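You operate a simulated robot arm through the tools that you are given. There is no shell and no other tool. Be economical: measure what you need, move in short steps, check, and stop when the job is done.

You are at the controls of a simulated robot arm. One attempt, no reset.

## Task
Unclamp and lift out spout and gasket, and brush the ferrule clean.
Fine: leave the cam knob at FREE and both ring halves open; both parts go in the small blue tray; use the blue brush and put it back.

Only the result counts: the job must be done as asked and must still hold three seconds after the hand-in. Knocking over, shifting, dropping, spilling or breaking anything else fails it.

## Robot
A 6-joint arm with a two-finger parallel gripper, fixed in place. Base frame: the origin is at the foot of the arm, x ahead of it, y to its left, z up; the work surface is at about z = 0.88. Units: m, rad, N and s.
With the tool pointing down near the work surface it reaches from about 0.24 to 0.64 m from the base axis. Its first joint turns from -1.152 to 1.152 rad. Payload 2.7 kg.
The tool frame sits at the grasp point between the pads (the TCP): z along the fingers, y along the line on which they close. The tips reach 0.023 m beyond it. The gripper opens to 0.094 m. The fingers are 0.038 m wide and 0.01 m thick; the gripper's body (0.054 by 0.096 m) begins 0.039 m behind the TCP.
Orientation is that of the tool frame in the base frame, as [roll, pitch, yaw] about the fixed x, y, z axes, in that order (R = Rz(yaw) Ry(pitch) Rx(roll)). With the fingers straight down and closing along the base's y, the tool's x points along the base's -x, its y along +y and its z along -z.

## Interface
- The arm moves only by the tool send_rows. Its argument "targets" is a list of rows, each a list of 3 entries, a list of its own where there are three numbers: the shift along the base's x, y, z in m, then the turn, a rotation vector about the base's x, y, z in rad, then the closure, from 0 (fully open) to 1 (shut). In form: [[[tx, ty, tz], [rx, ry, rz], claw], ...]. A call has 1 to 20 rows; each row shifts and turns the commanded pose from where the row before left it. Rows are played at 5 a second. More than 0.05 m and 0.15 rad between two rows, or a gripper value outside its range, and nothing of the call is played. A pose out of reach is approached as far as the arm can. The call stops where the force on the tool passes 40 N (or 10 N more than at its start, if that is more) or the arm is blocked; 0.2 s more then pass. Each finger travels about 0.045 m/s and halts on what it meets, pressing with about 39 N; the grip force reading is that of the motor and also rises with nothing between the fingers. The clock runs only during rows and for 0.2 s after the last one: add rows that do not move to give the fingers time. The reply holds the time, the measured pose of the TCP, the force on the tool along the base axes, the opening and the grip force, in the units named above and with some noise, and new pictures: "show" is both (left out), scene, wrist or none.
- Cameras (640 x 400 px; columns grow to the right, rows downward): "scene" is fixed at [0.0596, -0.4125, 1.4236]; the picture's right is [0.92, -0.40, 0.00], its down [-0.15, -0.34, -0.93] and it looks along [0.37, 0.85, -0.37] (base axes); focal length 351 px, centre (320, 200). "wrist" rides on the gripper at [-0.039, 0, -0.044] in the tool frame; the picture's right is [0.00, -1.00, 0.00], its down [0.97, 0.00, -0.24] and it looks along [0.24, 0.00, 0.97] (tool axes); focal length 218 px, centre (320, 200). There is no depth. A picture from a camera that has moved, and an enlarged one, comes with that camera's place and axes in the base frame and with its lens.
- enlarge(camera, box): a new picture of the part [left, top, right, bottom] of that camera's present view, enlarged. No time passes.
- close_job(): hands the job in; it is judged then, once.

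Work in short steps. Places have to be worked out from the pictures, the camera data and where the tool is seen: move nearer, look again, correct. Check each grasp and each placing, and mend what went wrong. You have 120 turns and 150 pictures in all, those below and enlarged ones among them. Open the gripper and draw the arm clear of the work before you hand the job in, unless the task says otherwise; then end with one line.

The tools are called after "Request:" as name(argument=value, ...) on one line, values as JSON. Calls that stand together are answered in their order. send_rows: Moves the arm, as the interface text tells. Its arguments: {"type":"object","properties":{"targets":{"type":"array"},"show":{"type":"string","enum":["both","scene","wrist","none"]}},"required":["targets"]} The other tools are called the same way: enlarge (camera, box) takes an enlarged picture of a part of a camera's view; close_job () hands the job in.

At the start:

```text
t: 0.0
eef_pos: [0.3576, 0.0479, 1.2357]
ee_rot: [3.14, 0.002, -3.14]
wrist_force: [-0.8, 0.4, -0.1]
opening: 0.0939
grasp_force: 0.1
```

scene: 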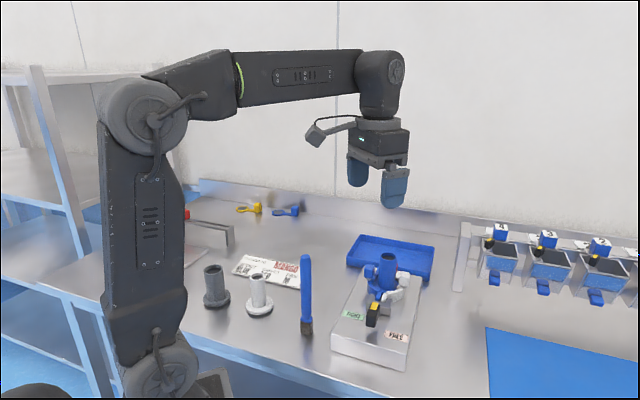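
wrist: 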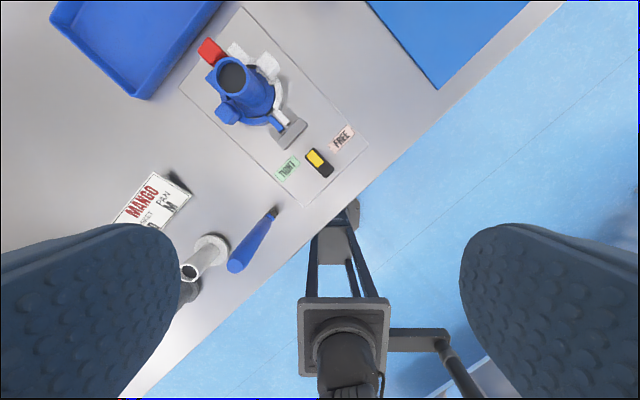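

I'll first look closely at the clamp fixture and the surroundings.

Request:
enlarge(camera="scene", box=[320, 225, 450, 375])

Request:
enlarge(camera="wrist", box=[170, 10, 380, 210])

Request:
enlarge(camera="scene", box=[180, 190, 340, 350])

```text
2.67 times, centred on (385, 300) of scene
camera zoom: at [0.0596, -0.4125, 1.4236], right [0.92, -0.4, 0.0], down [-0.15, -0.34, -0.93], along [0.37, 0.85, -0.37], focal length 937 px, centre (147, -67)
```

zoom: 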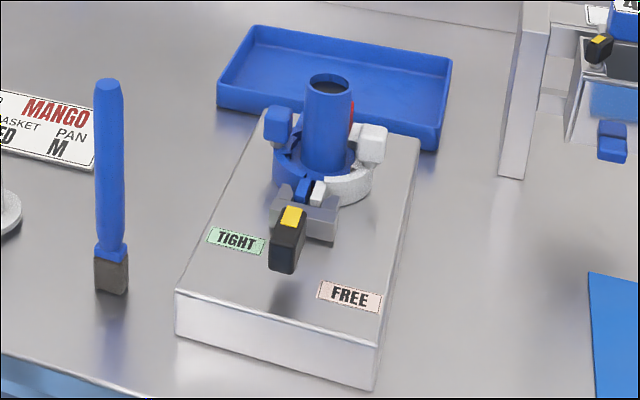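

```text
2.00 times, centred on (275, 110) of wrist
camera zoom: at [0.3978, 0.048, 1.2807], right [0.0, -1.0, 0.0], down [-0.97, 0.0, 0.24], along [-0.24, 0.0, -0.97], focal length 436 px, centre (410, 380)
```

zoom: 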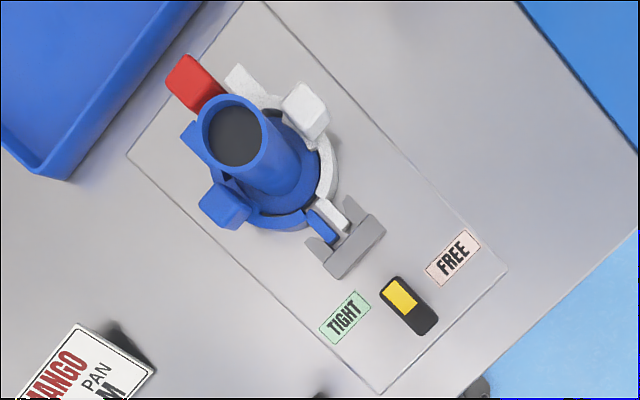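

```text
2.50 times, centred on (260, 270) of scene
camera zoom: at [0.0596, -0.4125, 1.4236], right [0.92, -0.4, 0.0], down [-0.15, -0.34, -0.93], along [0.37, 0.85, -0.37], focal length 878 px, centre (470, 25)
```

zoom: 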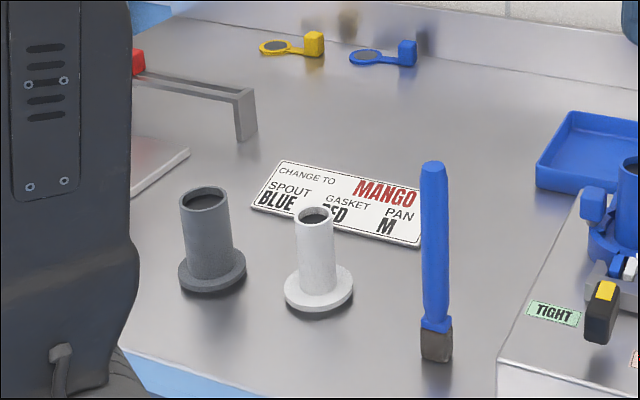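

The fixture sits rotated about 45°, with the knob near (0.37, 0.05) and the spout near (0.47, 0.15, top about 1.01). I move closer, staying above everything, for a better look.

Request:
send_rows(targets=[[[0.0, 0.02, -0.04], [0, 0, 0], 0], [[0.0, 0.02, -0.04], [0, 0, 0], 0], [[0, 0, -0.02], [0, 0, 0], 0], [[0, 0, 0], [0, 0, 0], 0]], show="wrist")

Request:
enlarge(camera="wrist", box=[180, 0, 420, 200])

```text
t: 1.0
eef_pos: [0.3583, 0.089, 1.1359]
ee_rot: [3.139, 0.001, -3.141]
wrist_force: [0.2, -0.9, -0.4]
opening: 0.094
grasp_force: 0.0
camera wrist: at [0.3979, 0.089, 1.1807], right [0.0, -1.0, 0.0], down [-0.97, 0.0, 0.24], along [-0.24, 0.0, -0.97], focal length 218 px, centre (320, 200)
```

wrist: 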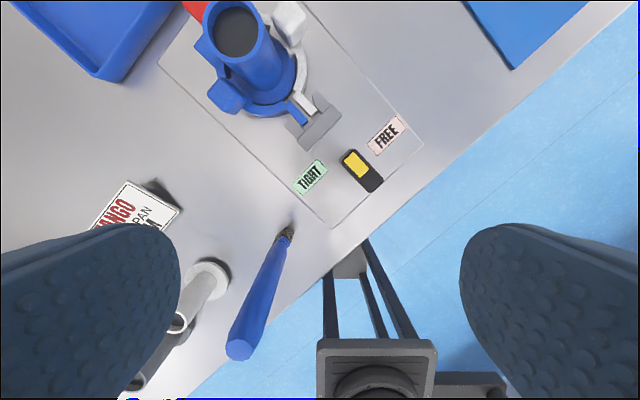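

```text
2.00 times, centred on (300, 100) of wrist
camera zoom: at [0.3979, 0.089, 1.1807], right [0.0, -1.0, 0.0], down [-0.97, 0.0, 0.24], along [-0.24, 0.0, -0.97], focal length 436 px, centre (360, 400)
```

zoom: 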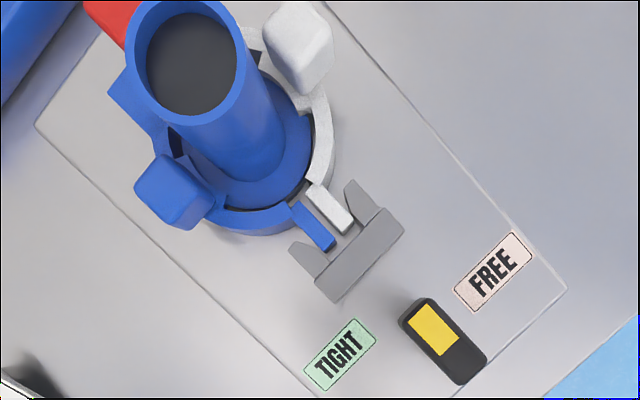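

Knob handle sits at about (0.38, 0.06, 0.97), and the plate top is at z about 0.919. I can't tell how the knob turns, so I tilt the tool to look at it from the front-side.

Request:
send_rows(targets=[[[-0.015, -0.02, 0], [0.09, -0.09, 0], 0], [[-0.015, -0.02, 0], [0.09, -0.09, 0], 0], [[-0.015, -0.02, 0], [0.09, -0.09, 0], 0], [[-0.015, -0.02, 0], [0.09, -0.09, 0], 0], [[-0.01, -0.01, 0], [0.09, -0.09, 0], 0], [[0, 0, 0], [0.09, -0.09, 0], 0], [[0, 0, 0], [0, 0, 0], 0]], show="both")

```text
t: 2.6
eef_pos: [0.2892, -0.0014, 1.1369]
ee_rot: [2.543, 0.515, 2.981]
wrist_force: [0.2, 0.2, 0.1]
opening: 0.0939
grasp_force: 0.0
camera wrist: at [0.3012, -0.0289, 1.1878], right [0.14, -0.86, -0.49], down [-0.95, 0.02, -0.3], along [0.27, 0.51, -0.82], focal length 218 px, centre (320, 200)
```

scene: 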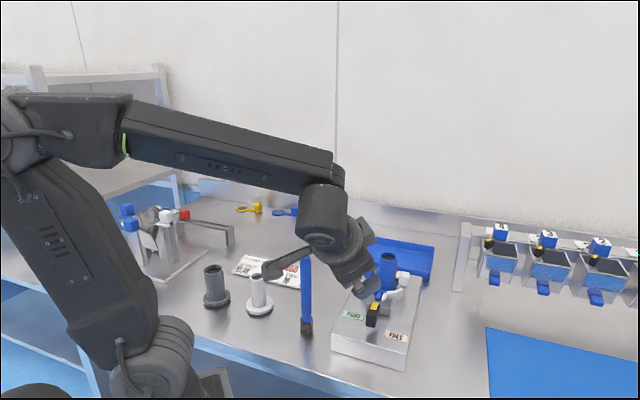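
wrist: 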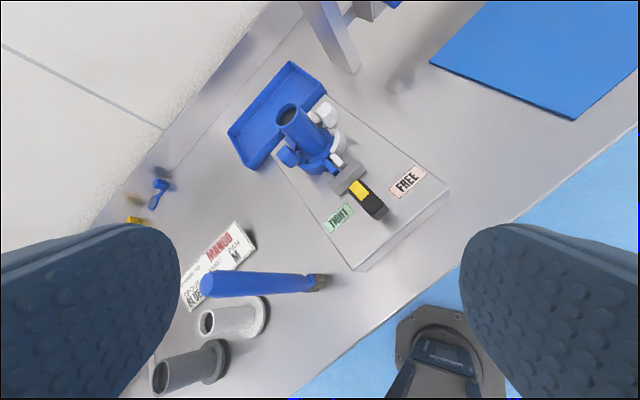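

Request:
enlarge(camera="wrist", box=[260, 90, 460, 250])

Request:
enlarge(camera="scene", box=[340, 270, 420, 340])

Request:
enlarge(camera="scene", box=[90, 180, 330, 340])

```text
2.50 times, centred on (360, 170) of wrist
camera zoom: at [0.3012, -0.0289, 1.1878], right [0.14, -0.86, -0.49], down [-0.95, 0.02, -0.3], along [0.27, 0.51, -0.82], focal length 546 px, centre (220, 275)
```

zoom: 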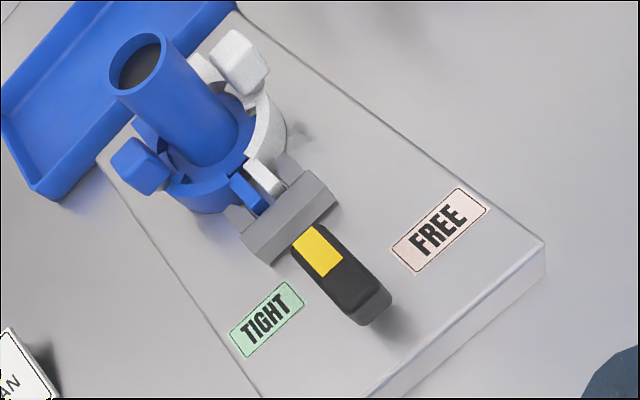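

```text
5.71 times, centred on (380, 305) of scene
camera zoom: at [0.0596, -0.4125, 1.4236], right [0.92, -0.4, 0.0], down [-0.15, -0.34, -0.93], along [0.37, 0.85, -0.37], focal length 2008 px, centre (-23, -400)
```

zoom: 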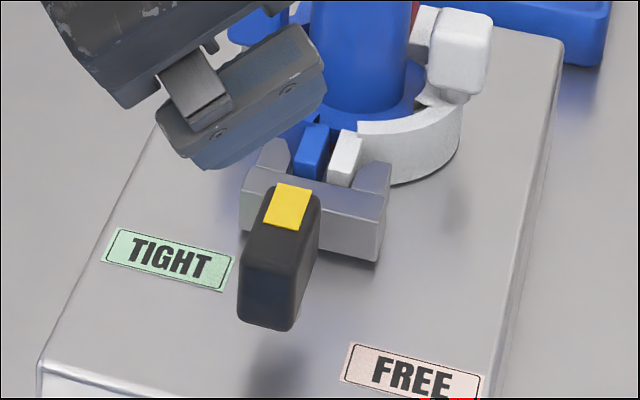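

```text
2.50 times, centred on (210, 260) of scene
camera zoom: at [0.0596, -0.4125, 1.4236], right [0.92, -0.4, 0.0], down [-0.15, -0.34, -0.93], along [0.37, 0.85, -0.37], focal length 878 px, centre (595, 50)
```

zoom: 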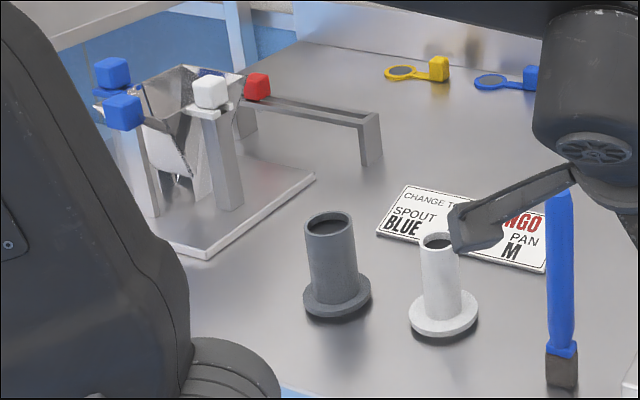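

The knob looks like a block on a horizontal shaft behind a U‑shaped cam that holds the two ring lugs. I get a low side view from the FREE side to confirm how it turns.

Request:
send_rows(targets=[[[0.015, -0.02, 0], [-0.09, 0.09, 0], 0], [[0.015, -0.02, 0], [-0.09, 0.09, 0], 0], [[0.015, -0.02, 0], [-0.09, 0.09, 0], 0], [[0.015, -0.01, 0], [-0.09, 0.09, 0], 0], [[0.015, -0.01, 0], [-0.09, 0.09, 0], 0], [[0.015, 0, 0], [-0.09, 0.09, 0], 0], [[0, 0, -0.01], [0.14, 0, 0], 0], [[0, 0, -0.02], [0.14, 0, 0], 0], [[0, 0, -0.02], [0.14, 0, 0], 0], [[0, 0, -0.02], [0.14, 0, 0], 0], [[0, 0, -0.02], [0.14, 0, 0], 0], [[0, 0, -0.01], [0.14, 0, 0], 0], [[0, 0, 0], [0.14, 0, 0], 0], [[0, 0, 0], [0.14, 0, 0], 0], [[0, 0, 0], [0, 0, 0], 0]], show="wrist")

Request:
enlarge(camera="wrist", box=[200, 100, 440, 250])

```text
t: 5.8
eef_pos: [0.3783, -0.0828, 1.0363]
ee_rot: [2.019, 0.002, 3.139]
wrist_force: [0.6, -0.6, 0.9]
opening: 0.0941
grasp_force: 0.0
camera wrist: at [0.4179, -0.1224, 1.0569], right [0.0, -0.43, -0.9], down [-0.97, -0.22, 0.1], along [-0.24, 0.88, -0.42], focal length 218 px, centre (320, 200)
```

wrist: 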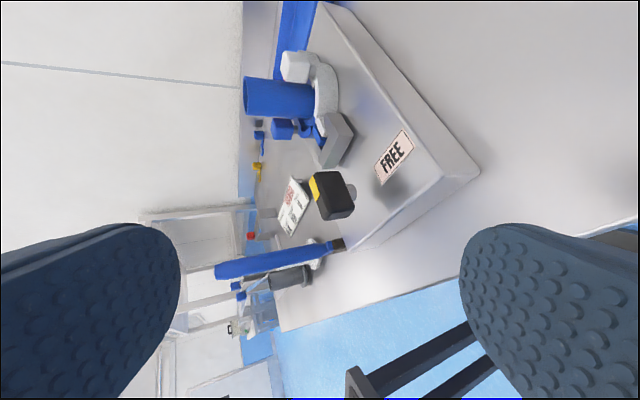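

```text
2.67 times, centred on (320, 175) of wrist
camera zoom: at [0.4179, -0.1224, 1.0569], right [0.0, -0.43, -0.9], down [-0.97, -0.22, 0.1], along [-0.24, 0.88, -0.42], focal length 582 px, centre (320, 267)
```

zoom: 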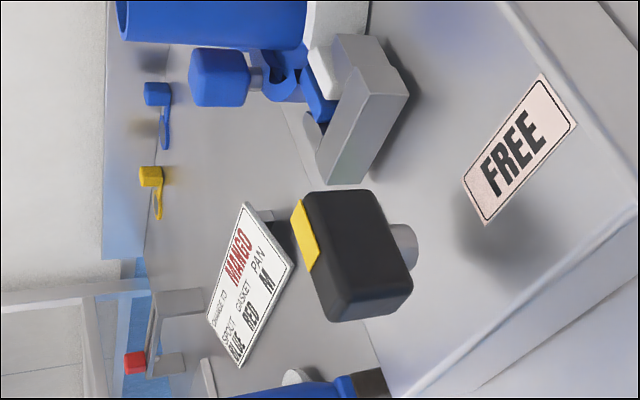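

Now it's clear: the knob is on a vertical post at about (0.378, 0.047), with its pointer (yellow) facing the cam. I'll straighten the tool, turn it to close across the knob, and hover above it.

Request:
send_rows(targets=[[[0, 0, 0.02], [-0.14, 0, 0], 0], [[0, 0, 0.02], [-0.14, 0, 0], 0], [[0, 0, 0.02], [-0.14, 0, 0], 0], [[0, 0.02, 0], [-0.14, 0, 0], 0], [[0, 0.02, 0], [-0.14, 0, 0], 0], [[0, 0.02, 0], [-0.14, 0, 0], 0], [[0, 0.02, 0], [-0.14, 0, 0], 0], [[0, 0.02, 0], [-0.14, 0, 0], 0], [[0, 0.015, 0], [0, 0, 0.137], 0.1], [[0, 0.015, 0], [0, 0, 0.137], 0.2], [[0, 0, 0], [0, 0, 0.137], 0.3], [[0, 0, 0], [0, 0, 0.137], 0.35], [[0, 0, 0], [0, 0, 0.137], 0.35], [[0, 0, 0], [0, 0, 0.137], 0.35], [[0, 0, 0], [0, 0, 0], 0.35]], show="both")

```text
t: 9.0
eef_pos: [0.3793, 0.0472, 1.0961]
ee_rot: [3.14, 0.002, -2.316]
wrist_force: [-0.1, 1.2, -0.1]
opening: 0.0615
grasp_force: 0.1
camera wrist: at [0.4054, 0.0763, 1.1404], right [0.73, -0.68, 0.0], down [-0.66, -0.71, 0.24], along [-0.16, -0.17, -0.97], focal length 218 px, centre (320, 200)
```

scene: 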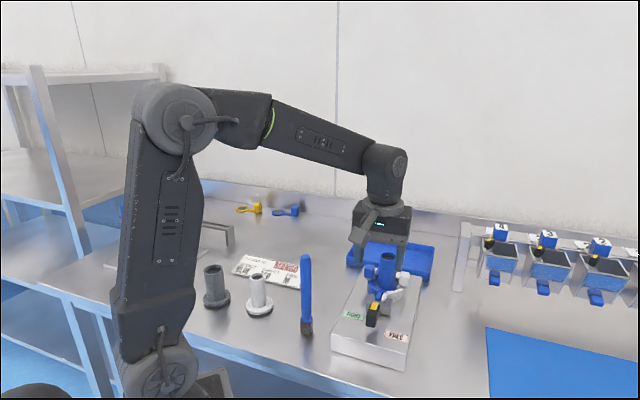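
wrist: 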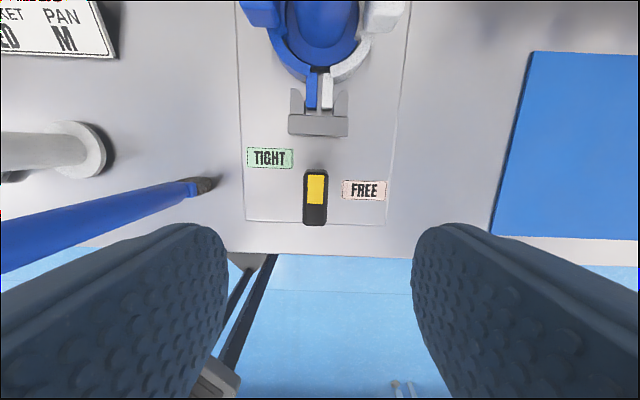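

Alignment is good. Descend over the knob to z about 0.958 and close.

Request:
send_rows(targets=[[[-0.002, 0.002, -0.04], [0, 0, 0], 0.35], [[0, 0, -0.04], [0, 0, 0], 0.35], [[0, 0, -0.035], [0, 0, 0], 0.35], [[0, 0, -0.022], [0, 0, 0], 0.35], [[0, 0, 0], [0, 0, 0], 0.35], [[0, 0, 0], [0, 0, 0], 0.6], [[0, 0, 0], [0, 0, 0], 0.9], [[0, 0, 0], [0, 0, 0], 0.9], [[0, 0, 0], [0, 0, 0], 0.9], [[0, 0, 0], [0, 0, 0], 0.9]], show="both")

```text
t: 11.2
eef_pos: [0.376, 0.0498, 0.9593]
ee_rot: [3.137, 0.001, -2.322]
wrist_force: [-13.8, 12.4, 1.4]
opening: 0.0204
grasp_force: 45.0
camera wrist: at [0.4029, 0.0788, 1.0039], right [0.73, -0.68, 0.0], down [-0.66, -0.71, 0.24], along [-0.17, -0.17, -0.97], focal length 218 px, centre (320, 200)
```

scene: 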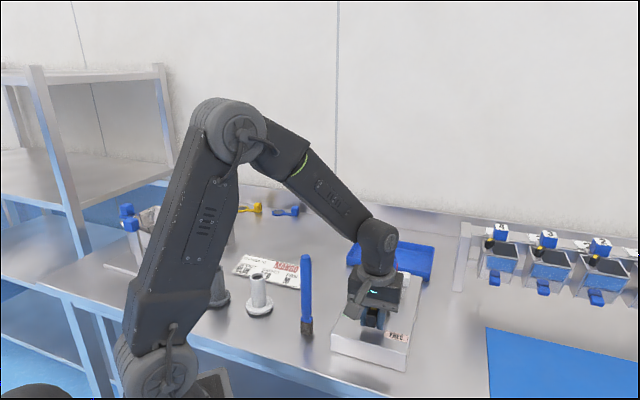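
wrist: 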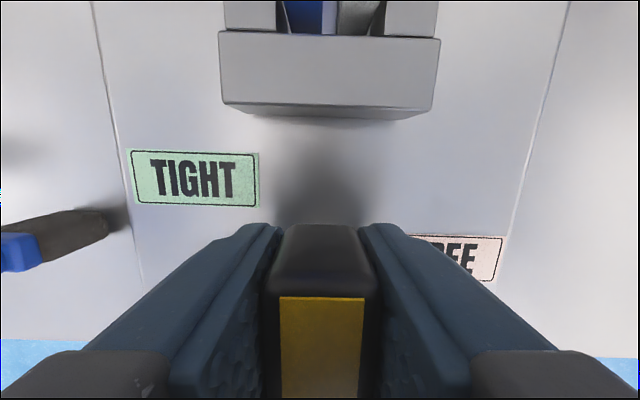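

Knob gripped (0.020). There's a side load of about 18 N toward (-x,+y), so I shift slightly that way and begin turning clockwise toward FREE.

Request:
send_rows(targets=[[[-0.001, 0.001, 0], [0, 0, 0], 0.9], [[0, 0, 0], [0, 0, -0.08], 0.9], [[0, 0, 0], [0, 0, -0.08], 0.9], [[0, 0, 0], [0, 0, -0.08], 0.9]], show="wrist")

```text
t: 12.2
eef_pos: [0.3779, 0.0495, 0.9586]
ee_rot: [3.141, 0.002, -2.556]
wrist_force: [1.0, -1.1, 2.9]
opening: 0.02
grasp_force: 44.5
camera wrist: at [0.4088, 0.0715, 1.004], right [0.55, -0.83, 0.0], down [-0.81, -0.54, 0.24], along [-0.2, -0.13, -0.97], focal length 218 px, centre (320, 200)
```

wrist: 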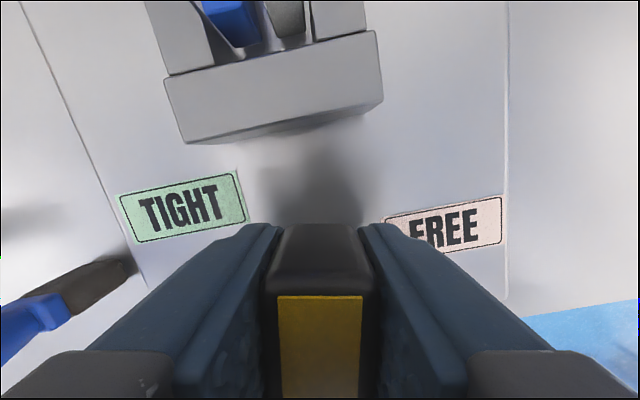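

It turns freely. Continue turning, watching the force.

Request:
send_rows(targets=[[[0, 0, 0], [0, 0, -0.1], 0.9], [[0, 0, 0], [0, 0, -0.1], 0.9], [[0, 0, 0], [0, 0, -0.1], 0.9], [[0, 0, 0], [0, 0, -0.1], 0.9], [[0, 0, 0], [0, 0, -0.1], 0.9], [[0, 0, 0], [0, 0, -0.1], 0.9]], show="wrist")

```text
t: 13.6
eef_pos: [0.3756, 0.048, 0.9594]
ee_rot: [3.141, 0.003, 3.122]
wrist_force: [6.8, -33.7, 11.2]
opening: 0.0199
grasp_force: 44.8
camera wrist: at [0.4155, 0.0483, 1.004], right [-0.02, -1.0, 0.0], down [-0.97, 0.02, 0.24], along [-0.24, 0.0, -0.97], focal length 218 px, centre (320, 200)
```

wrist: 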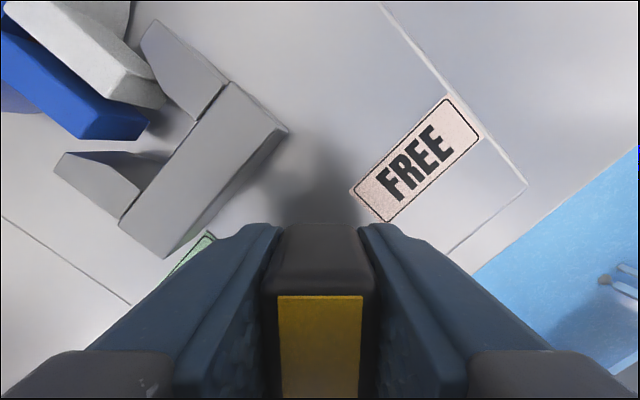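

The cam is withdrawing from the lugs. Side load of -34 N in y, so I shift about 2 mm toward -y and keep turning.

Request:
send_rows(targets=[[[0.0005, -0.0025, 0], [0, 0, 0], 0.9], [[0, 0, 0], [0, 0, -0.1], 0.9], [[0, 0, 0], [0, 0, -0.1], 0.9], [[0, 0, 0], [0, 0, -0.1], 0.9]], show="wrist")

```text
t: 14.6
eef_pos: [0.3756, 0.0495, 0.9584]
ee_rot: [3.139, 0.001, 2.824]
wrist_force: [0.9, -9.2, 9.3]
opening: 0.02
grasp_force: 45.0
camera wrist: at [0.4134, 0.0362, 1.004], right [-0.31, -0.95, 0.0], down [-0.92, 0.3, 0.24], along [-0.22, 0.08, -0.97], focal length 218 px, centre (320, 200)
```

wrist: 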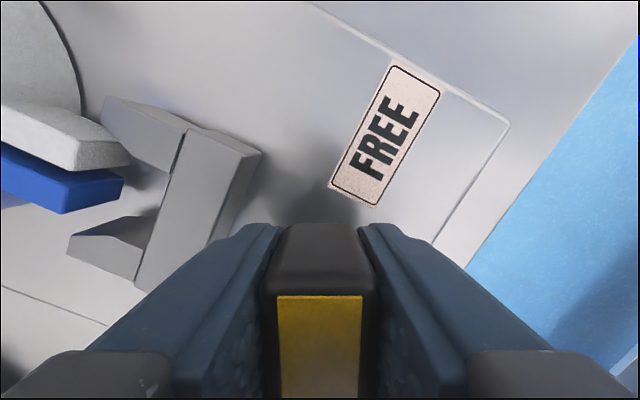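

Turned about 1.14 rad so far. Continue toward 90°.

Request:
send_rows(targets=[[[0.001, -0.001, 0], [0, 0, -0.1], 0.9], [[0, 0, 0], [0, 0, -0.1], 0.9], [[0, 0, 0], [0, 0, -0.1], 0.9], [[0, 0, 0], [0, 0, -0.1], 0.9], [[0, 0, 0], [0, 0, -0.05], 0.9], [[0, 0, 0], [0, 0, 0], 0.9]], show="wrist")

```text
t: 16.0
eef_pos: [0.3752, 0.0475, 0.9594]
ee_rot: [-3.14, -0.001, 2.374]
wrist_force: [-16.7, 6.5, 19.9]
opening: 0.0198
grasp_force: 44.6
camera wrist: at [0.4042, 0.0205, 1.0037], right [-0.69, -0.72, 0.0], down [-0.7, 0.67, 0.24], along [-0.17, 0.17, -0.97], focal length 218 px, centre (320, 200)
```

wrist: 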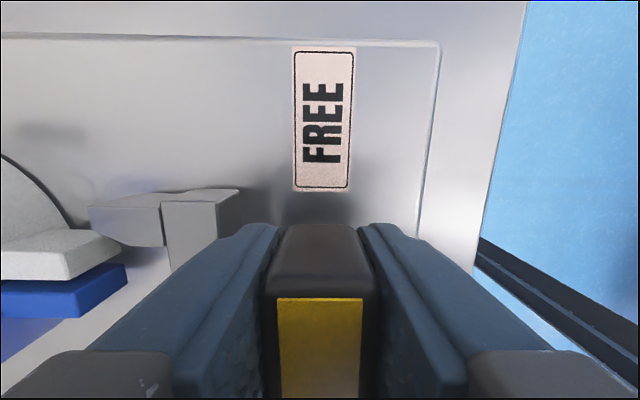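

The pointer lines up with FREE (turned 1.59 rad). Release gently and rise to inspect.

Request:
send_rows(targets=[[[0, 0, 0], [0, 0, 0], 0.6], [[0, 0, 0], [0, 0, 0], 0.4], [[0, 0, 0], [0, 0, 0], 0.35], [[0, 0, 0.04], [0, 0, 0], 0.3], [[0, 0, 0.05], [0, 0, 0], 0.2], [[-0.02, 0.02, 0.05], [0, 0, 0], 0.2], [[0, 0, 0], [0, 0, 0], 0.2]], show="both")

Request:
enlarge(camera="scene", box=[330, 225, 450, 375])

```text
refused: row 6 steps farther than a row can; nothing moved
```

```text
2.67 times, centred on (390, 300) of scene
camera zoom: at [0.0589, -0.4124, 1.4237], right [0.92, -0.4, 0.0], down [-0.15, -0.34, -0.93], along [0.37, 0.85, -0.37], focal length 937 px, centre (133, -67)
```

zoom: 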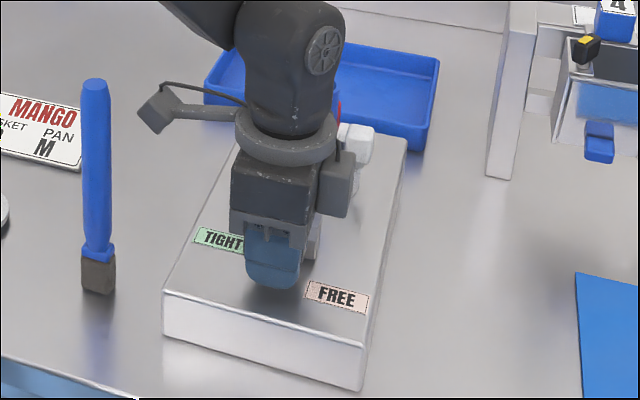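

One step was too large; resend with smaller steps.

Request:
send_rows(targets=[[[0, 0, 0], [0, 0, 0], 0.6], [[0, 0, 0], [0, 0, 0], 0.4], [[0, 0, 0], [0, 0, 0], 0.35], [[0, 0, 0.04], [0, 0, 0], 0.3], [[0, 0, 0.045], [0, 0, 0], 0.2], [[-0.02, 0.02, 0.04], [0, 0, 0], 0.2], [[0, 0, 0.04], [0, 0, 0], 0.2], [[0, 0, 0], [0, 0, 0], 0.2]], show="both")

Request:
enlarge(camera="scene", box=[330, 225, 450, 375])

```text
t: 17.8
eef_pos: [0.3564, 0.0672, 1.1248]
ee_rot: [3.14, 0.002, 2.375]
wrist_force: [-0.7, -0.1, -0.1]
opening: 0.0752
grasp_force: 0.1
camera wrist: at [0.3846, 0.0399, 1.1694], right [-0.69, -0.72, 0.0], down [-0.7, 0.67, 0.24], along [-0.17, 0.17, -0.97], focal length 218 px, centre (320, 200)
```

scene: 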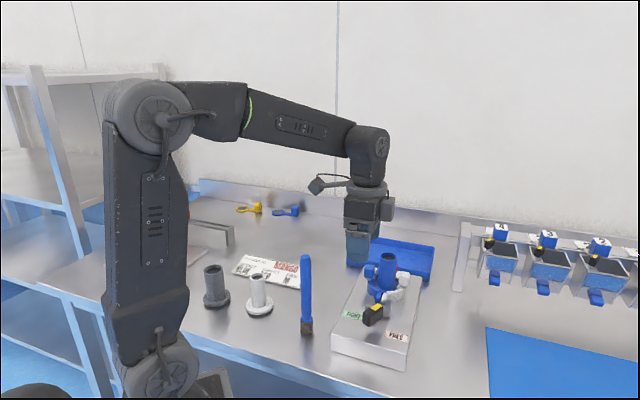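
wrist: 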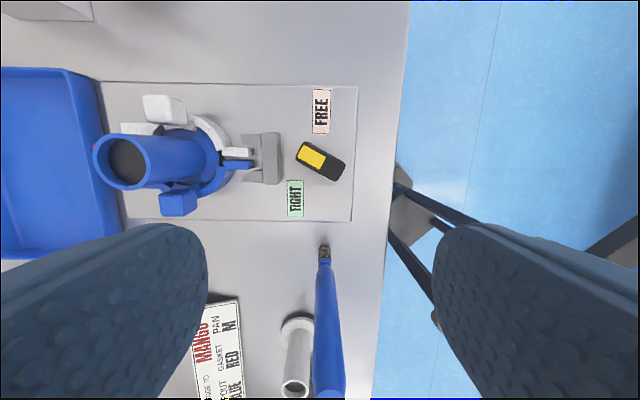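

```text
2.67 times, centred on (390, 300) of scene
camera zoom: at [0.0596, -0.4125, 1.4236], right [0.92, -0.4, 0.0], down [-0.15, -0.34, -0.93], along [0.37, 0.85, -0.37], focal length 937 px, centre (133, -67)
```

zoom: 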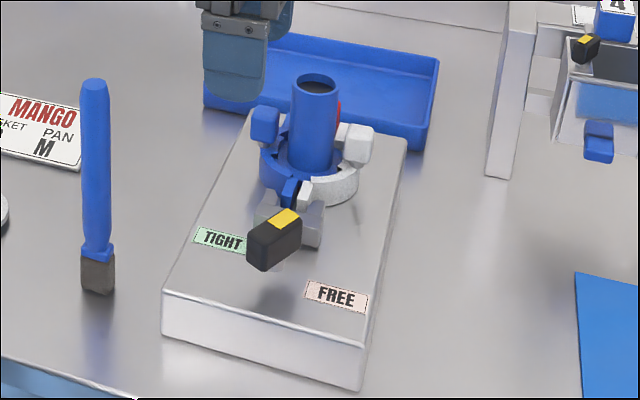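

The knob went back to roughly 30° after release, so it's spring-loaded or needs to go past a detent. Measure its present angle.

Request:
enlarge(camera="wrist", box=[200, 90, 380, 230])

```text
2.86 times, centred on (290, 160) of wrist
camera zoom: at [0.3846, 0.0399, 1.1694], right [-0.69, -0.72, 0.0], down [-0.7, 0.67, 0.24], along [-0.17, 0.17, -0.97], focal length 624 px, centre (406, 314)
```

zoom: 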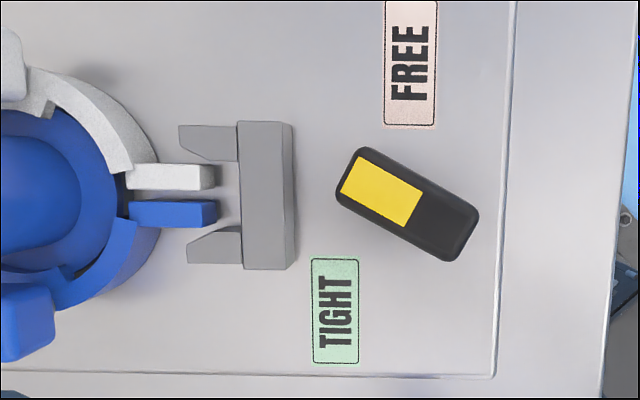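

Knob pointer is at azimuth about 18°. I regrip it there, rotate the tool +1.09 rad and descend.

Request:
send_rows(targets=[[[0.005, -0.005, 0], [0, 0, 0.136], 0.3], [[0.005, -0.005, 0], [0, 0, 0.136], 0.35], [[0.005, -0.005, 0], [0, 0, 0.136], 0.35], [[0.0045, -0.004, 0], [0, 0, 0.136], 0.35], [[0, 0, 0], [0, 0, 0.136], 0.35], [[0, 0, 0], [0, 0, 0.136], 0.35], [[0, 0, 0], [0, 0, 0.136], 0.35], [[0, 0, 0], [0, 0, 0.136], 0.35], [[0, 0, -0.04], [0, 0, 0], 0.35], [[0, 0, -0.04], [0, 0, 0], 0.35], [[0, 0, -0.04], [0, 0, 0], 0.35], [[0, 0, -0.025], [0, 0, 0], 0.35], [[0, 0, -0.022], [0, 0, 0], 0.35], [[0, 0, 0], [0, 0, 0], 0.6], [[0, 0, 0], [0, 0, 0], 0.9], [[0, 0, 0], [0, 0, 0], 0.9], [[0, 0, 0], [0, 0, 0], 0.9], [[0, 0, 0], [0, 0, 0], 0.9]], show="wrist")

```text
t: 21.6
eef_pos: [0.3755, 0.0498, 0.9576]
ee_rot: [3.138, 0.0, -2.82]
wrist_force: [-13.3, 31.2, -5.4]
opening: 0.0197
grasp_force: 44.5
camera wrist: at [0.4141, 0.0619, 1.0025], right [0.32, -0.95, 0.0], down [-0.92, -0.31, 0.24], along [-0.23, -0.07, -0.97], focal length 218 px, centre (320, 200)
```

wrist: 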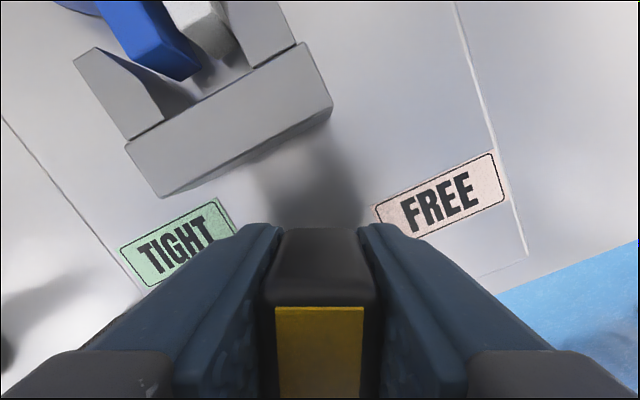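

Gripped. Shift +y to relieve the side load, then turn clockwise and go slightly past 90°.

Request:
send_rows(targets=[[[-0.001, 0.002, 0], [0, 0, 0], 0.95], [[0, 0, 0], [0, 0, -0.1], 0.95], [[0, 0, 0], [0, 0, -0.1], 0.95], [[0, 0, 0], [0, 0, -0.1], 0.95], [[0, 0, 0], [0, 0, -0.1], 0.95]], show="none")

```text
t: 22.8
eef_pos: [0.3766, 0.0483, 0.9577]
ee_rot: [3.141, 0.003, 3.059]
wrist_force: [10.8, -20.8, -2.4]
opening: 0.0198
grasp_force: 45.6
```

Request:
send_rows(targets=[[[0.001, -0.002, 0], [0, 0, -0.1], 0.95], [[0, 0, 0], [0, 0, -0.1], 0.95], [[0, 0, 0], [0, 0, -0.1], 0.95], [[0, 0, 0], [0, 0, -0.1], 0.95]], show="none")

```text
t: 23.8
eef_pos: [0.3756, 0.0482, 0.9572]
ee_rot: [-3.141, 0.002, 2.66]
wrist_force: [-0.9, -19.6, 9.8]
opening: 0.02
grasp_force: 45.0
```

Smooth so far; continue past 90° with another small -y relief.

Request:
send_rows(targets=[[[0.0, -0.0015, 0], [0, 0, -0.1], 0.95], [[0, 0, 0], [0, 0, -0.1], 0.95], [[0, 0, 0], [0, 0, -0.1], 0.95], [[0, 0, 0], [0, 0, -0.1], 0.95]], show="wrist")

```text
t: 24.8
eef_pos: [0.3758, 0.0463, 0.9571]
ee_rot: [3.141, 0.001, 2.267]
wrist_force: [-7.3, -5.6, 19.0]
opening: 0.0226
grasp_force: 44.9
camera wrist: at [0.4016, 0.0172, 1.0019], right [-0.77, -0.64, 0.0], down [-0.62, 0.75, 0.24], along [-0.15, 0.18, -0.97], focal length 218 px, centre (320, 200)
```

wrist: 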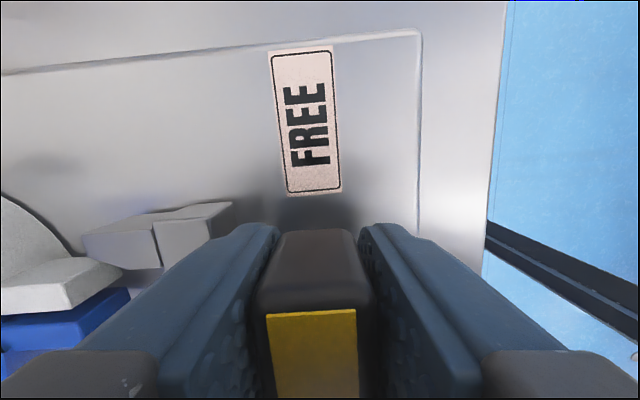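

The opening grew (0.0226), suggesting the knob reached its stop at ~90°. I release slowly in place and watch whether it holds.

Request:
send_rows(targets=[[[0, 0, 0], [0, 0, 0], 0.72], [[0, 0, 0], [0, 0, 0], 0.7], [[0, 0, 0], [0, 0, 0], 0.7], [[0, 0, 0], [0, 0, 0], 0.7]], show="wrist")

```text
t: 25.8
eef_pos: [0.376, 0.0464, 0.9566]
ee_rot: [3.14, 0.002, 2.262]
wrist_force: [1.2, 0.2, 0.3]
opening: 0.0283
grasp_force: 0.1
camera wrist: at [0.4019, 0.0169, 1.0017], right [-0.77, -0.64, 0.0], down [-0.62, 0.75, 0.24], along [-0.15, 0.18, -0.97], focal length 218 px, centre (320, 200)
```

wrist: 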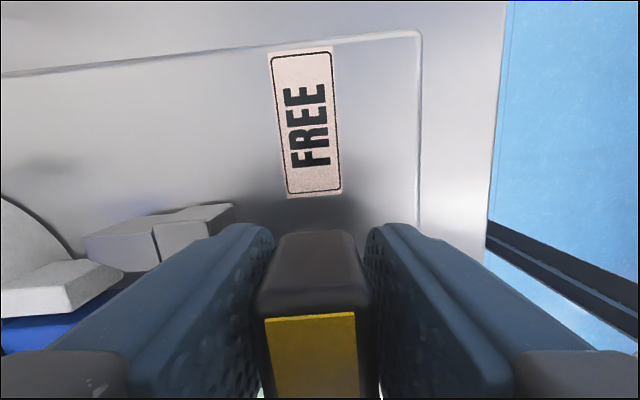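

The knob stays put with the fingers off it. Open a bit more, lift straight up and check.

Request:
send_rows(targets=[[[0, 0, 0], [0, 0, 0.1], 0.6], [[0, 0, 0], [0, 0, 0], 0.45], [[0, 0, 0], [0, 0, 0], 0.4], [[0, 0, 0.03], [0, 0, 0], 0.4], [[0, 0, 0.045], [0, 0, 0], 0.4], [[-0.01, 0.01, 0.045], [0, 0, 0], 0.3], [[-0.01, 0.01, 0.045], [0, 0, 0], 0.2], [[0, 0, 0], [0, 0, 0], 0.2]], show="both")

Request:
enlarge(camera="wrist", box=[80, 60, 380, 240])

```text
t: 27.6
eef_pos: [0.3582, 0.0683, 1.1231]
ee_rot: [3.141, 0.002, 2.361]
wrist_force: [0.4, 0.3, -0.6]
opening: 0.0753
grasp_force: 0.1
camera wrist: at [0.3864, 0.0408, 1.1684], right [-0.7, -0.71, 0.0], down [-0.69, 0.68, 0.24], along [-0.17, 0.17, -0.97], focal length 218 px, centre (320, 200)
```

scene: 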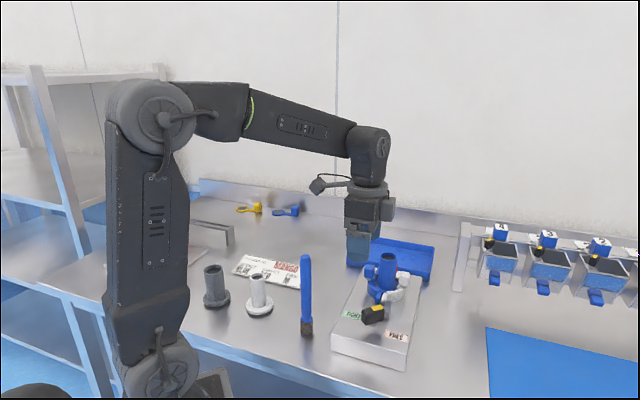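
wrist: 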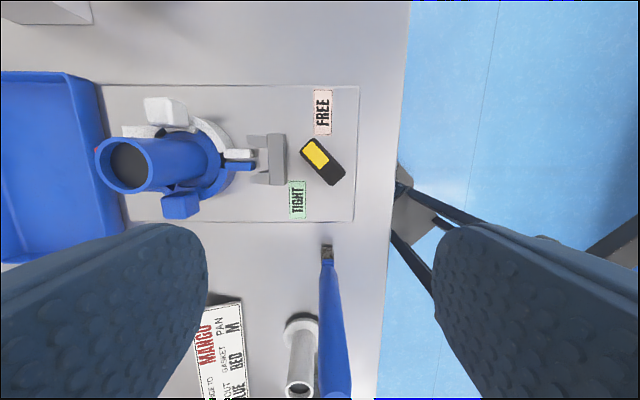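

```text
2.13 times, centred on (230, 150) of wrist
camera zoom: at [0.3864, 0.0408, 1.1684], right [-0.7, -0.71, 0.0], down [-0.69, 0.68, 0.24], along [-0.17, 0.17, -0.97], focal length 466 px, centre (512, 307)
```

zoom: 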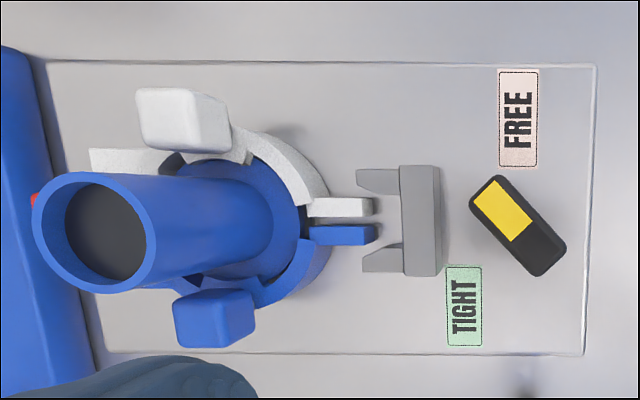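

The knob is now at about 47°, further than before but not at FREE. I wait a second to see whether it's drifting by itself.

Request:
send_rows(targets=[[[0, 0, 0], [0, 0, 0], 0.2], [[0, 0, 0], [0, 0, 0], 0.2], [[0, 0, 0], [0, 0, 0], 0.2], [[0, 0, 0], [0, 0, 0], 0.2], [[0, 0, 0], [0, 0, 0], 0.2]], show="none")

Request:
enlarge(camera="wrist", box=[80, 60, 380, 240])

```text
t: 28.8
eef_pos: [0.3582, 0.0684, 1.123]
ee_rot: [3.14, 0.002, 2.363]
wrist_force: [0.8, 0.5, -0.3]
opening: 0.0753
grasp_force: 0.0
```

```text
2.13 times, centred on (230, 150) of wrist
camera zoom: at [0.3865, 0.0406, 1.1679], right [-0.7, -0.71, 0.0], down [-0.69, 0.68, 0.24], along [-0.17, 0.17, -0.97], focal length 466 px, centre (512, 307)
```

zoom: 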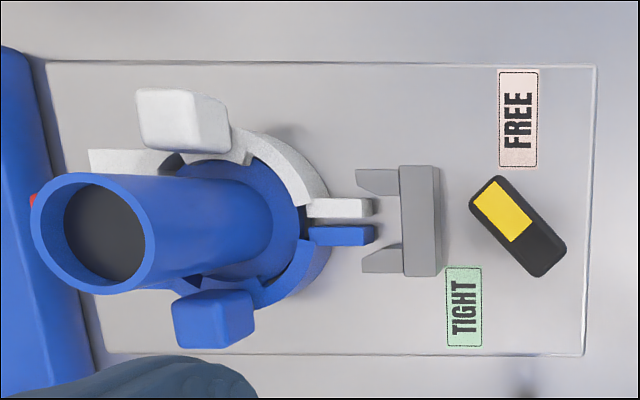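

Static, so it's held by friction and probably a detent at 90° that I knocked it out of. Regrip at this angle (azimuth about 0), turn to the stop, and release without any rotation.

Request:
send_rows(targets=[[[0.005, -0.005, 0], [0, 0, 0.13], 0.3], [[0.005, -0.005, 0], [0, 0, 0.13], 0.35], [[0.005, -0.005, 0], [0, 0, 0.13], 0.35], [[0.0025, -0.005, 0], [0, 0, 0.13], 0.35], [[0, 0, 0], [0, 0, 0.13], 0.35], [[0, 0, -0.02], [0, 0, 0.13], 0.35], [[0, 0, -0.04], [0, 0, 0], 0.35], [[0, 0, -0.04], [0, 0, 0], 0.35], [[0, 0, -0.04], [0, 0, 0], 0.35], [[0, 0, -0.025], [0, 0, 0], 0.35], [[0, 0, 0], [0, 0, 0], 0.6], [[0, 0, 0], [0, 0, 0], 0.9], [[0, 0, 0], [0, 0, 0], 0.9], [[0, 0, 0], [0, 0, 0], 0.9], [[0, 0, 0], [0, 0, 0], 0.9]], show="wrist")

```text
t: 31.0
eef_pos: [0.3769, 0.0508, 0.9686]
ee_rot: [3.133, 0.021, -3.134]
wrist_force: [-6.5, 10.3, 13.0]
opening: 0.0502
grasp_force: 5.5
stopped in row 11: the force on the tool passed its limit (the readings are from after the stop); the commanded pose is now the measured one
camera wrist: at [0.4166, 0.0509, 1.0134], right [0.01, -1.0, -0.01], down [-0.98, -0.01, 0.22], along [-0.22, 0.01, -0.98], focal length 218 px, centre (320, 200)
```

wrist: 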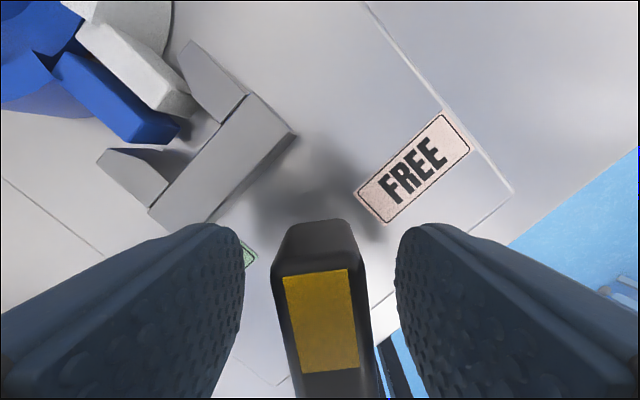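

Stopped on force at z 0.9686, before touching the knob. I check the scene for what's being touched.

Request:
enlarge(camera="scene", box=[240, 180, 460, 380])

```text
2.00 times, centred on (350, 280) of scene
camera zoom: at [0.0592, -0.4123, 1.4237], right [0.92, -0.4, 0.0], down [-0.15, -0.34, -0.93], along [0.37, 0.85, -0.37], focal length 703 px, centre (260, 40)
```

zoom: 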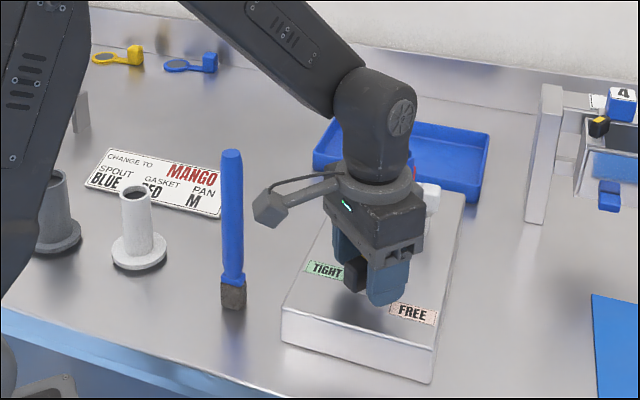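

The left finger most likely landed on the corner of the withdrawn cam block (about (0.384, 0.094)). Raise, narrow the fingers to about 0.04, and descend again slightly toward -y.

Request:
send_rows(targets=[[[0, 0, 0.02], [0, 0, 0], 0.4], [[0, -0.002, 0.015], [0, 0, 0], 0.57], [[0, 0, 0], [0, 0, 0], 0.57], [[0, 0, 0], [0, 0, 0], 0.57]], show="wrist")

```text
t: 32.0
eef_pos: [0.3783, 0.0475, 1.0022]
ee_rot: [3.135, 0.018, -3.139]
wrist_force: [0.0, 0.4, -0.2]
opening: 0.0405
grasp_force: 0.0
camera wrist: at [0.4167, 0.0474, 1.0468], right [0.0, -1.0, -0.01], down [-0.97, -0.01, 0.22], along [-0.22, 0.01, -0.97], focal length 218 px, centre (320, 200)
```

wrist: 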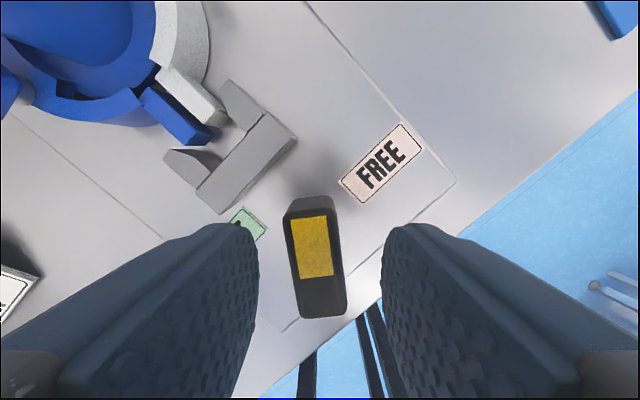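

Knob at azimuth about +7°, centre (0.375, 0.049). Correct the tool's yaw and tilt, descend and grip.

Request:
send_rows(targets=[[[-0.003, 0.001, 0], [0, 0.018, 0.12], 0.57], [[0, 0, -0.025], [0, 0, 0], 0.57], [[0, 0, -0.02], [0, 0, 0], 0.57], [[0, 0, 0], [0, 0, 0], 0.7], [[0, 0, 0], [0, 0, 0], 0.95], [[0, 0, 0], [0, 0, 0], 0.95], [[0, 0, 0], [0, 0, 0], 0.95]], show="none")

```text
t: 33.6
eef_pos: [0.3744, 0.0483, 0.9584]
ee_rot: [3.135, 0.0, -3.016]
wrist_force: [-0.3, 2.8, -6.1]
opening: 0.0196
grasp_force: 45.0
```

Clean grip with little side load. Turn toward FREE.

Request:
send_rows(targets=[[[0, 0, 0], [0, 0, -0.1], 0.95], [[0, 0, 0], [0, 0, -0.1], 0.95], [[0, 0, 0], [0, 0, -0.1], 0.95], [[0, 0, 0], [0, 0, -0.1], 0.95], [[0, 0, 0], [0, 0, -0.1], 0.95]], show="none")

Request:
send_rows(targets=[[[0, 0, 0], [0, 0, -0.1], 0.95], [[0, 0, 0], [0, 0, -0.1], 0.95], [[0, 0, 0], [0, 0, -0.1], 0.95], [[0, 0, 0], [0, 0, -0.07], 0.95]], show="wrist")

```text
t: 34.8
eef_pos: [0.3761, 0.0477, 0.9574]
ee_rot: [3.133, 0.0, 2.763]
wrist_force: [4.1, 5.4, 8.0]
opening: 0.0198
grasp_force: 45.7
```

```text
t: 35.8
eef_pos: [0.3744, 0.0468, 0.957]
ee_rot: [3.131, 0.001, 2.393]
wrist_force: [-1.0, -2.0, 20.5]
opening: 0.0197
grasp_force: 44.8
camera wrist: at [0.404, 0.0214, 1.0023], right [-0.68, -0.73, -0.01], down [-0.71, 0.66, 0.24], along [-0.17, 0.17, -0.97], focal length 218 px, centre (320, 200)
```

wrist: 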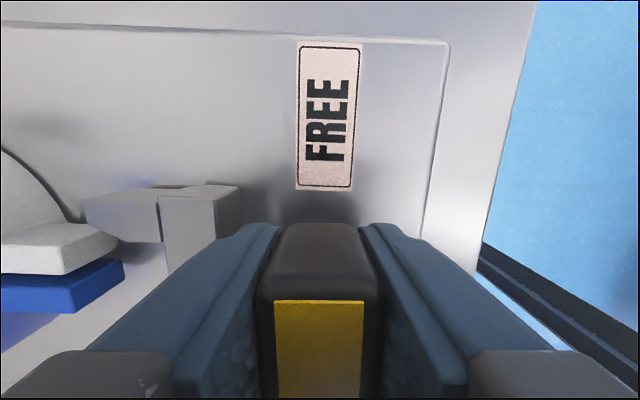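

That explains it: opening wide pushes the finger into the cam block (left), which back-drives the knob. This time I nudge to the stop, open only slightly and lift straight out.

Request:
send_rows(targets=[[[0, 0, 0], [0, 0, -0.05], 0.95], [[0, 0, 0], [0, 0, 0], 0.95], [[0, 0, 0], [0, 0, 0], 0.74], [[0, 0, 0], [0, 0, 0.03], 0.73], [[0, 0, 0], [0, 0, 0], 0.73], [[0, 0, 0], [0, 0, 0], 0.73]], show="wrist")

```text
t: 37.2
eef_pos: [0.3748, 0.0484, 0.9571]
ee_rot: [3.135, 0.001, 2.375]
wrist_force: [0.9, 0.4, -0.4]
opening: 0.0254
grasp_force: 0.0
camera wrist: at [0.4033, 0.0206, 1.0013], right [-0.69, -0.72, -0.01], down [-0.7, 0.67, 0.24], along [-0.17, 0.17, -0.97], focal length 218 px, centre (320, 200)
```

wrist: 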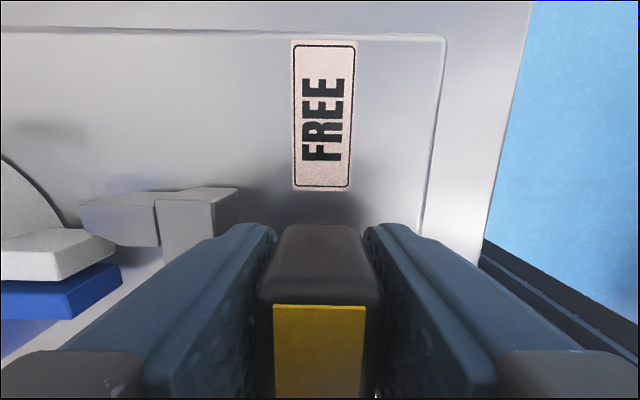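

Fingers are off the knob with it still at FREE. Lift straight up without opening further.

Request:
send_rows(targets=[[[0, 0, 0.015], [0, 0, 0], 0.73], [[0, 0, 0.02], [0, 0, 0], 0.73], [[0, 0, 0.03], [0, 0, 0], 0.73], [[0, 0, 0.045], [0, 0, 0], 0.6], [[-0.01, 0.01, 0.045], [0, 0, 0], 0.4], [[0, 0, 0.03], [0, 0, 0], 0.2], [[0, 0, 0], [0, 0, 0], 0]], show="both")

Request:
enlarge(camera="wrist", box=[80, 60, 380, 240])

```text
t: 38.8
eef_pos: [0.3655, 0.0579, 1.1423]
ee_rot: [3.135, 0.0, 2.375]
wrist_force: [-0.3, -0.3, 0.8]
opening: 0.0942
grasp_force: 0.1
camera wrist: at [0.3948, 0.0314, 1.1872], right [-0.69, -0.72, -0.01], down [-0.7, 0.67, 0.24], along [-0.17, 0.17, -0.97], focal length 218 px, centre (320, 200)
```

scene: 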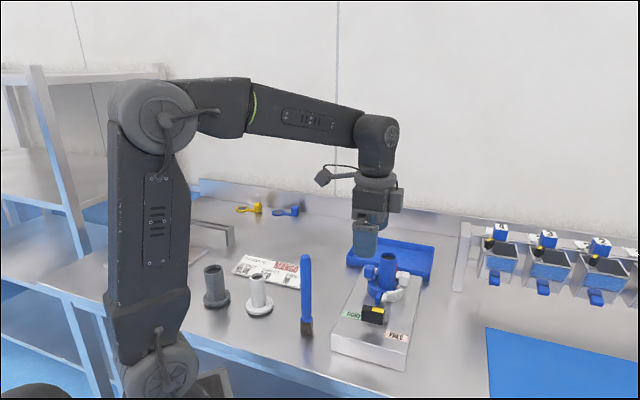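
wrist: 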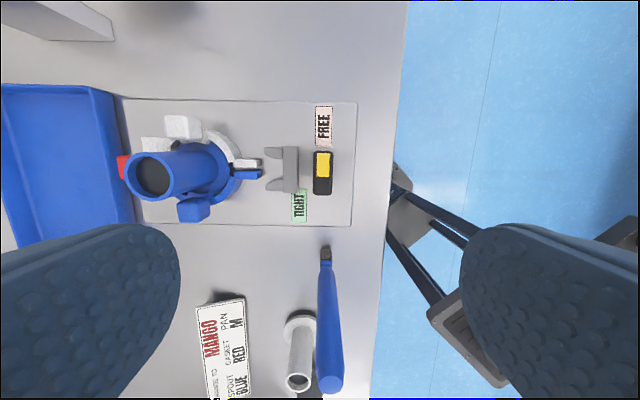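

```text
2.13 times, centred on (230, 150) of wrist
camera zoom: at [0.3948, 0.0314, 1.1872], right [-0.69, -0.72, -0.01], down [-0.7, 0.67, 0.24], along [-0.17, 0.17, -0.97], focal length 466 px, centre (512, 307)
```

zoom: 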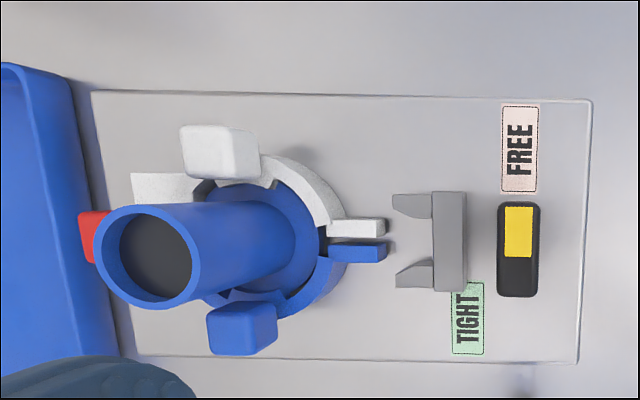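

The knob now holds at FREE and the cam is clear of the lugs. Next I view the ring from the far side to find the hinges.

Request:
send_rows(targets=[[[0.012, 0.012, 0], [0, 0, 0.143], 0], [[0.012, 0.012, 0], [0, 0, 0.143], 0], [[0.012, 0.012, 0], [0, 0, 0.143], 0], [[0.012, 0.012, 0], [0, 0, 0.143], 0], [[0.012, 0.012, 0], [0, 0, 0.143], 0], [[0.012, 0.012, 0], [0, 0, 0.143], 0], [[0.012, 0.012, 0], [0, 0, 0.143], 0], [[0.012, 0.012, 0], [0, 0, 0.143], 0], [[0.012, 0.012, 0], [0, 0, 0.143], 0], [[0.012, 0.012, 0], [0, 0, 0.143], 0], [[0.01, 0.01, 0], [0, 0, 0.143], 0], [[0, 0, 0], [0, 0, 0], 0]], show="wrist")

Request:
enlarge(camera="wrist", box=[210, 120, 430, 300])

```text
t: 41.4
eef_pos: [0.4959, 0.1873, 1.142]
ee_rot: [3.134, 0.001, -2.333]
wrist_force: [-0.3, 0.6, 0.4]
opening: 0.0938
grasp_force: 0.1
camera wrist: at [0.5232, 0.2158, 1.1865], right [0.72, -0.69, -0.01], down [-0.67, -0.7, 0.24], along [-0.17, -0.17, -0.97], focal length 218 px, centre (320, 200)
```

wrist: 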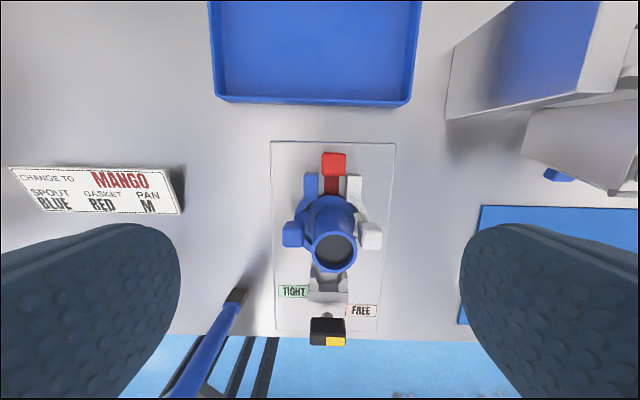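

```text
2.22 times, centred on (320, 210) of wrist
camera zoom: at [0.5232, 0.2158, 1.1865], right [0.72, -0.69, -0.01], down [-0.67, -0.7, 0.24], along [-0.17, -0.17, -0.97], focal length 485 px, centre (320, 178)
```

zoom: 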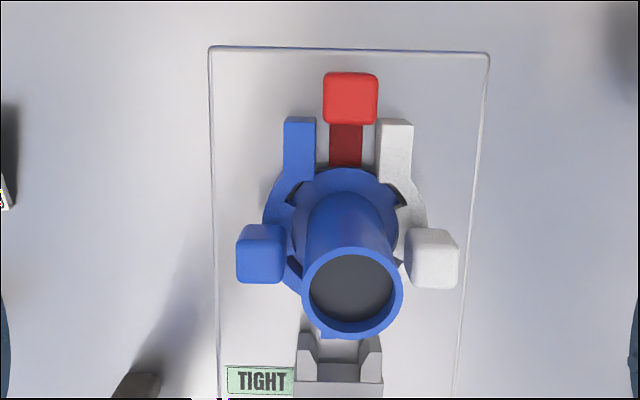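

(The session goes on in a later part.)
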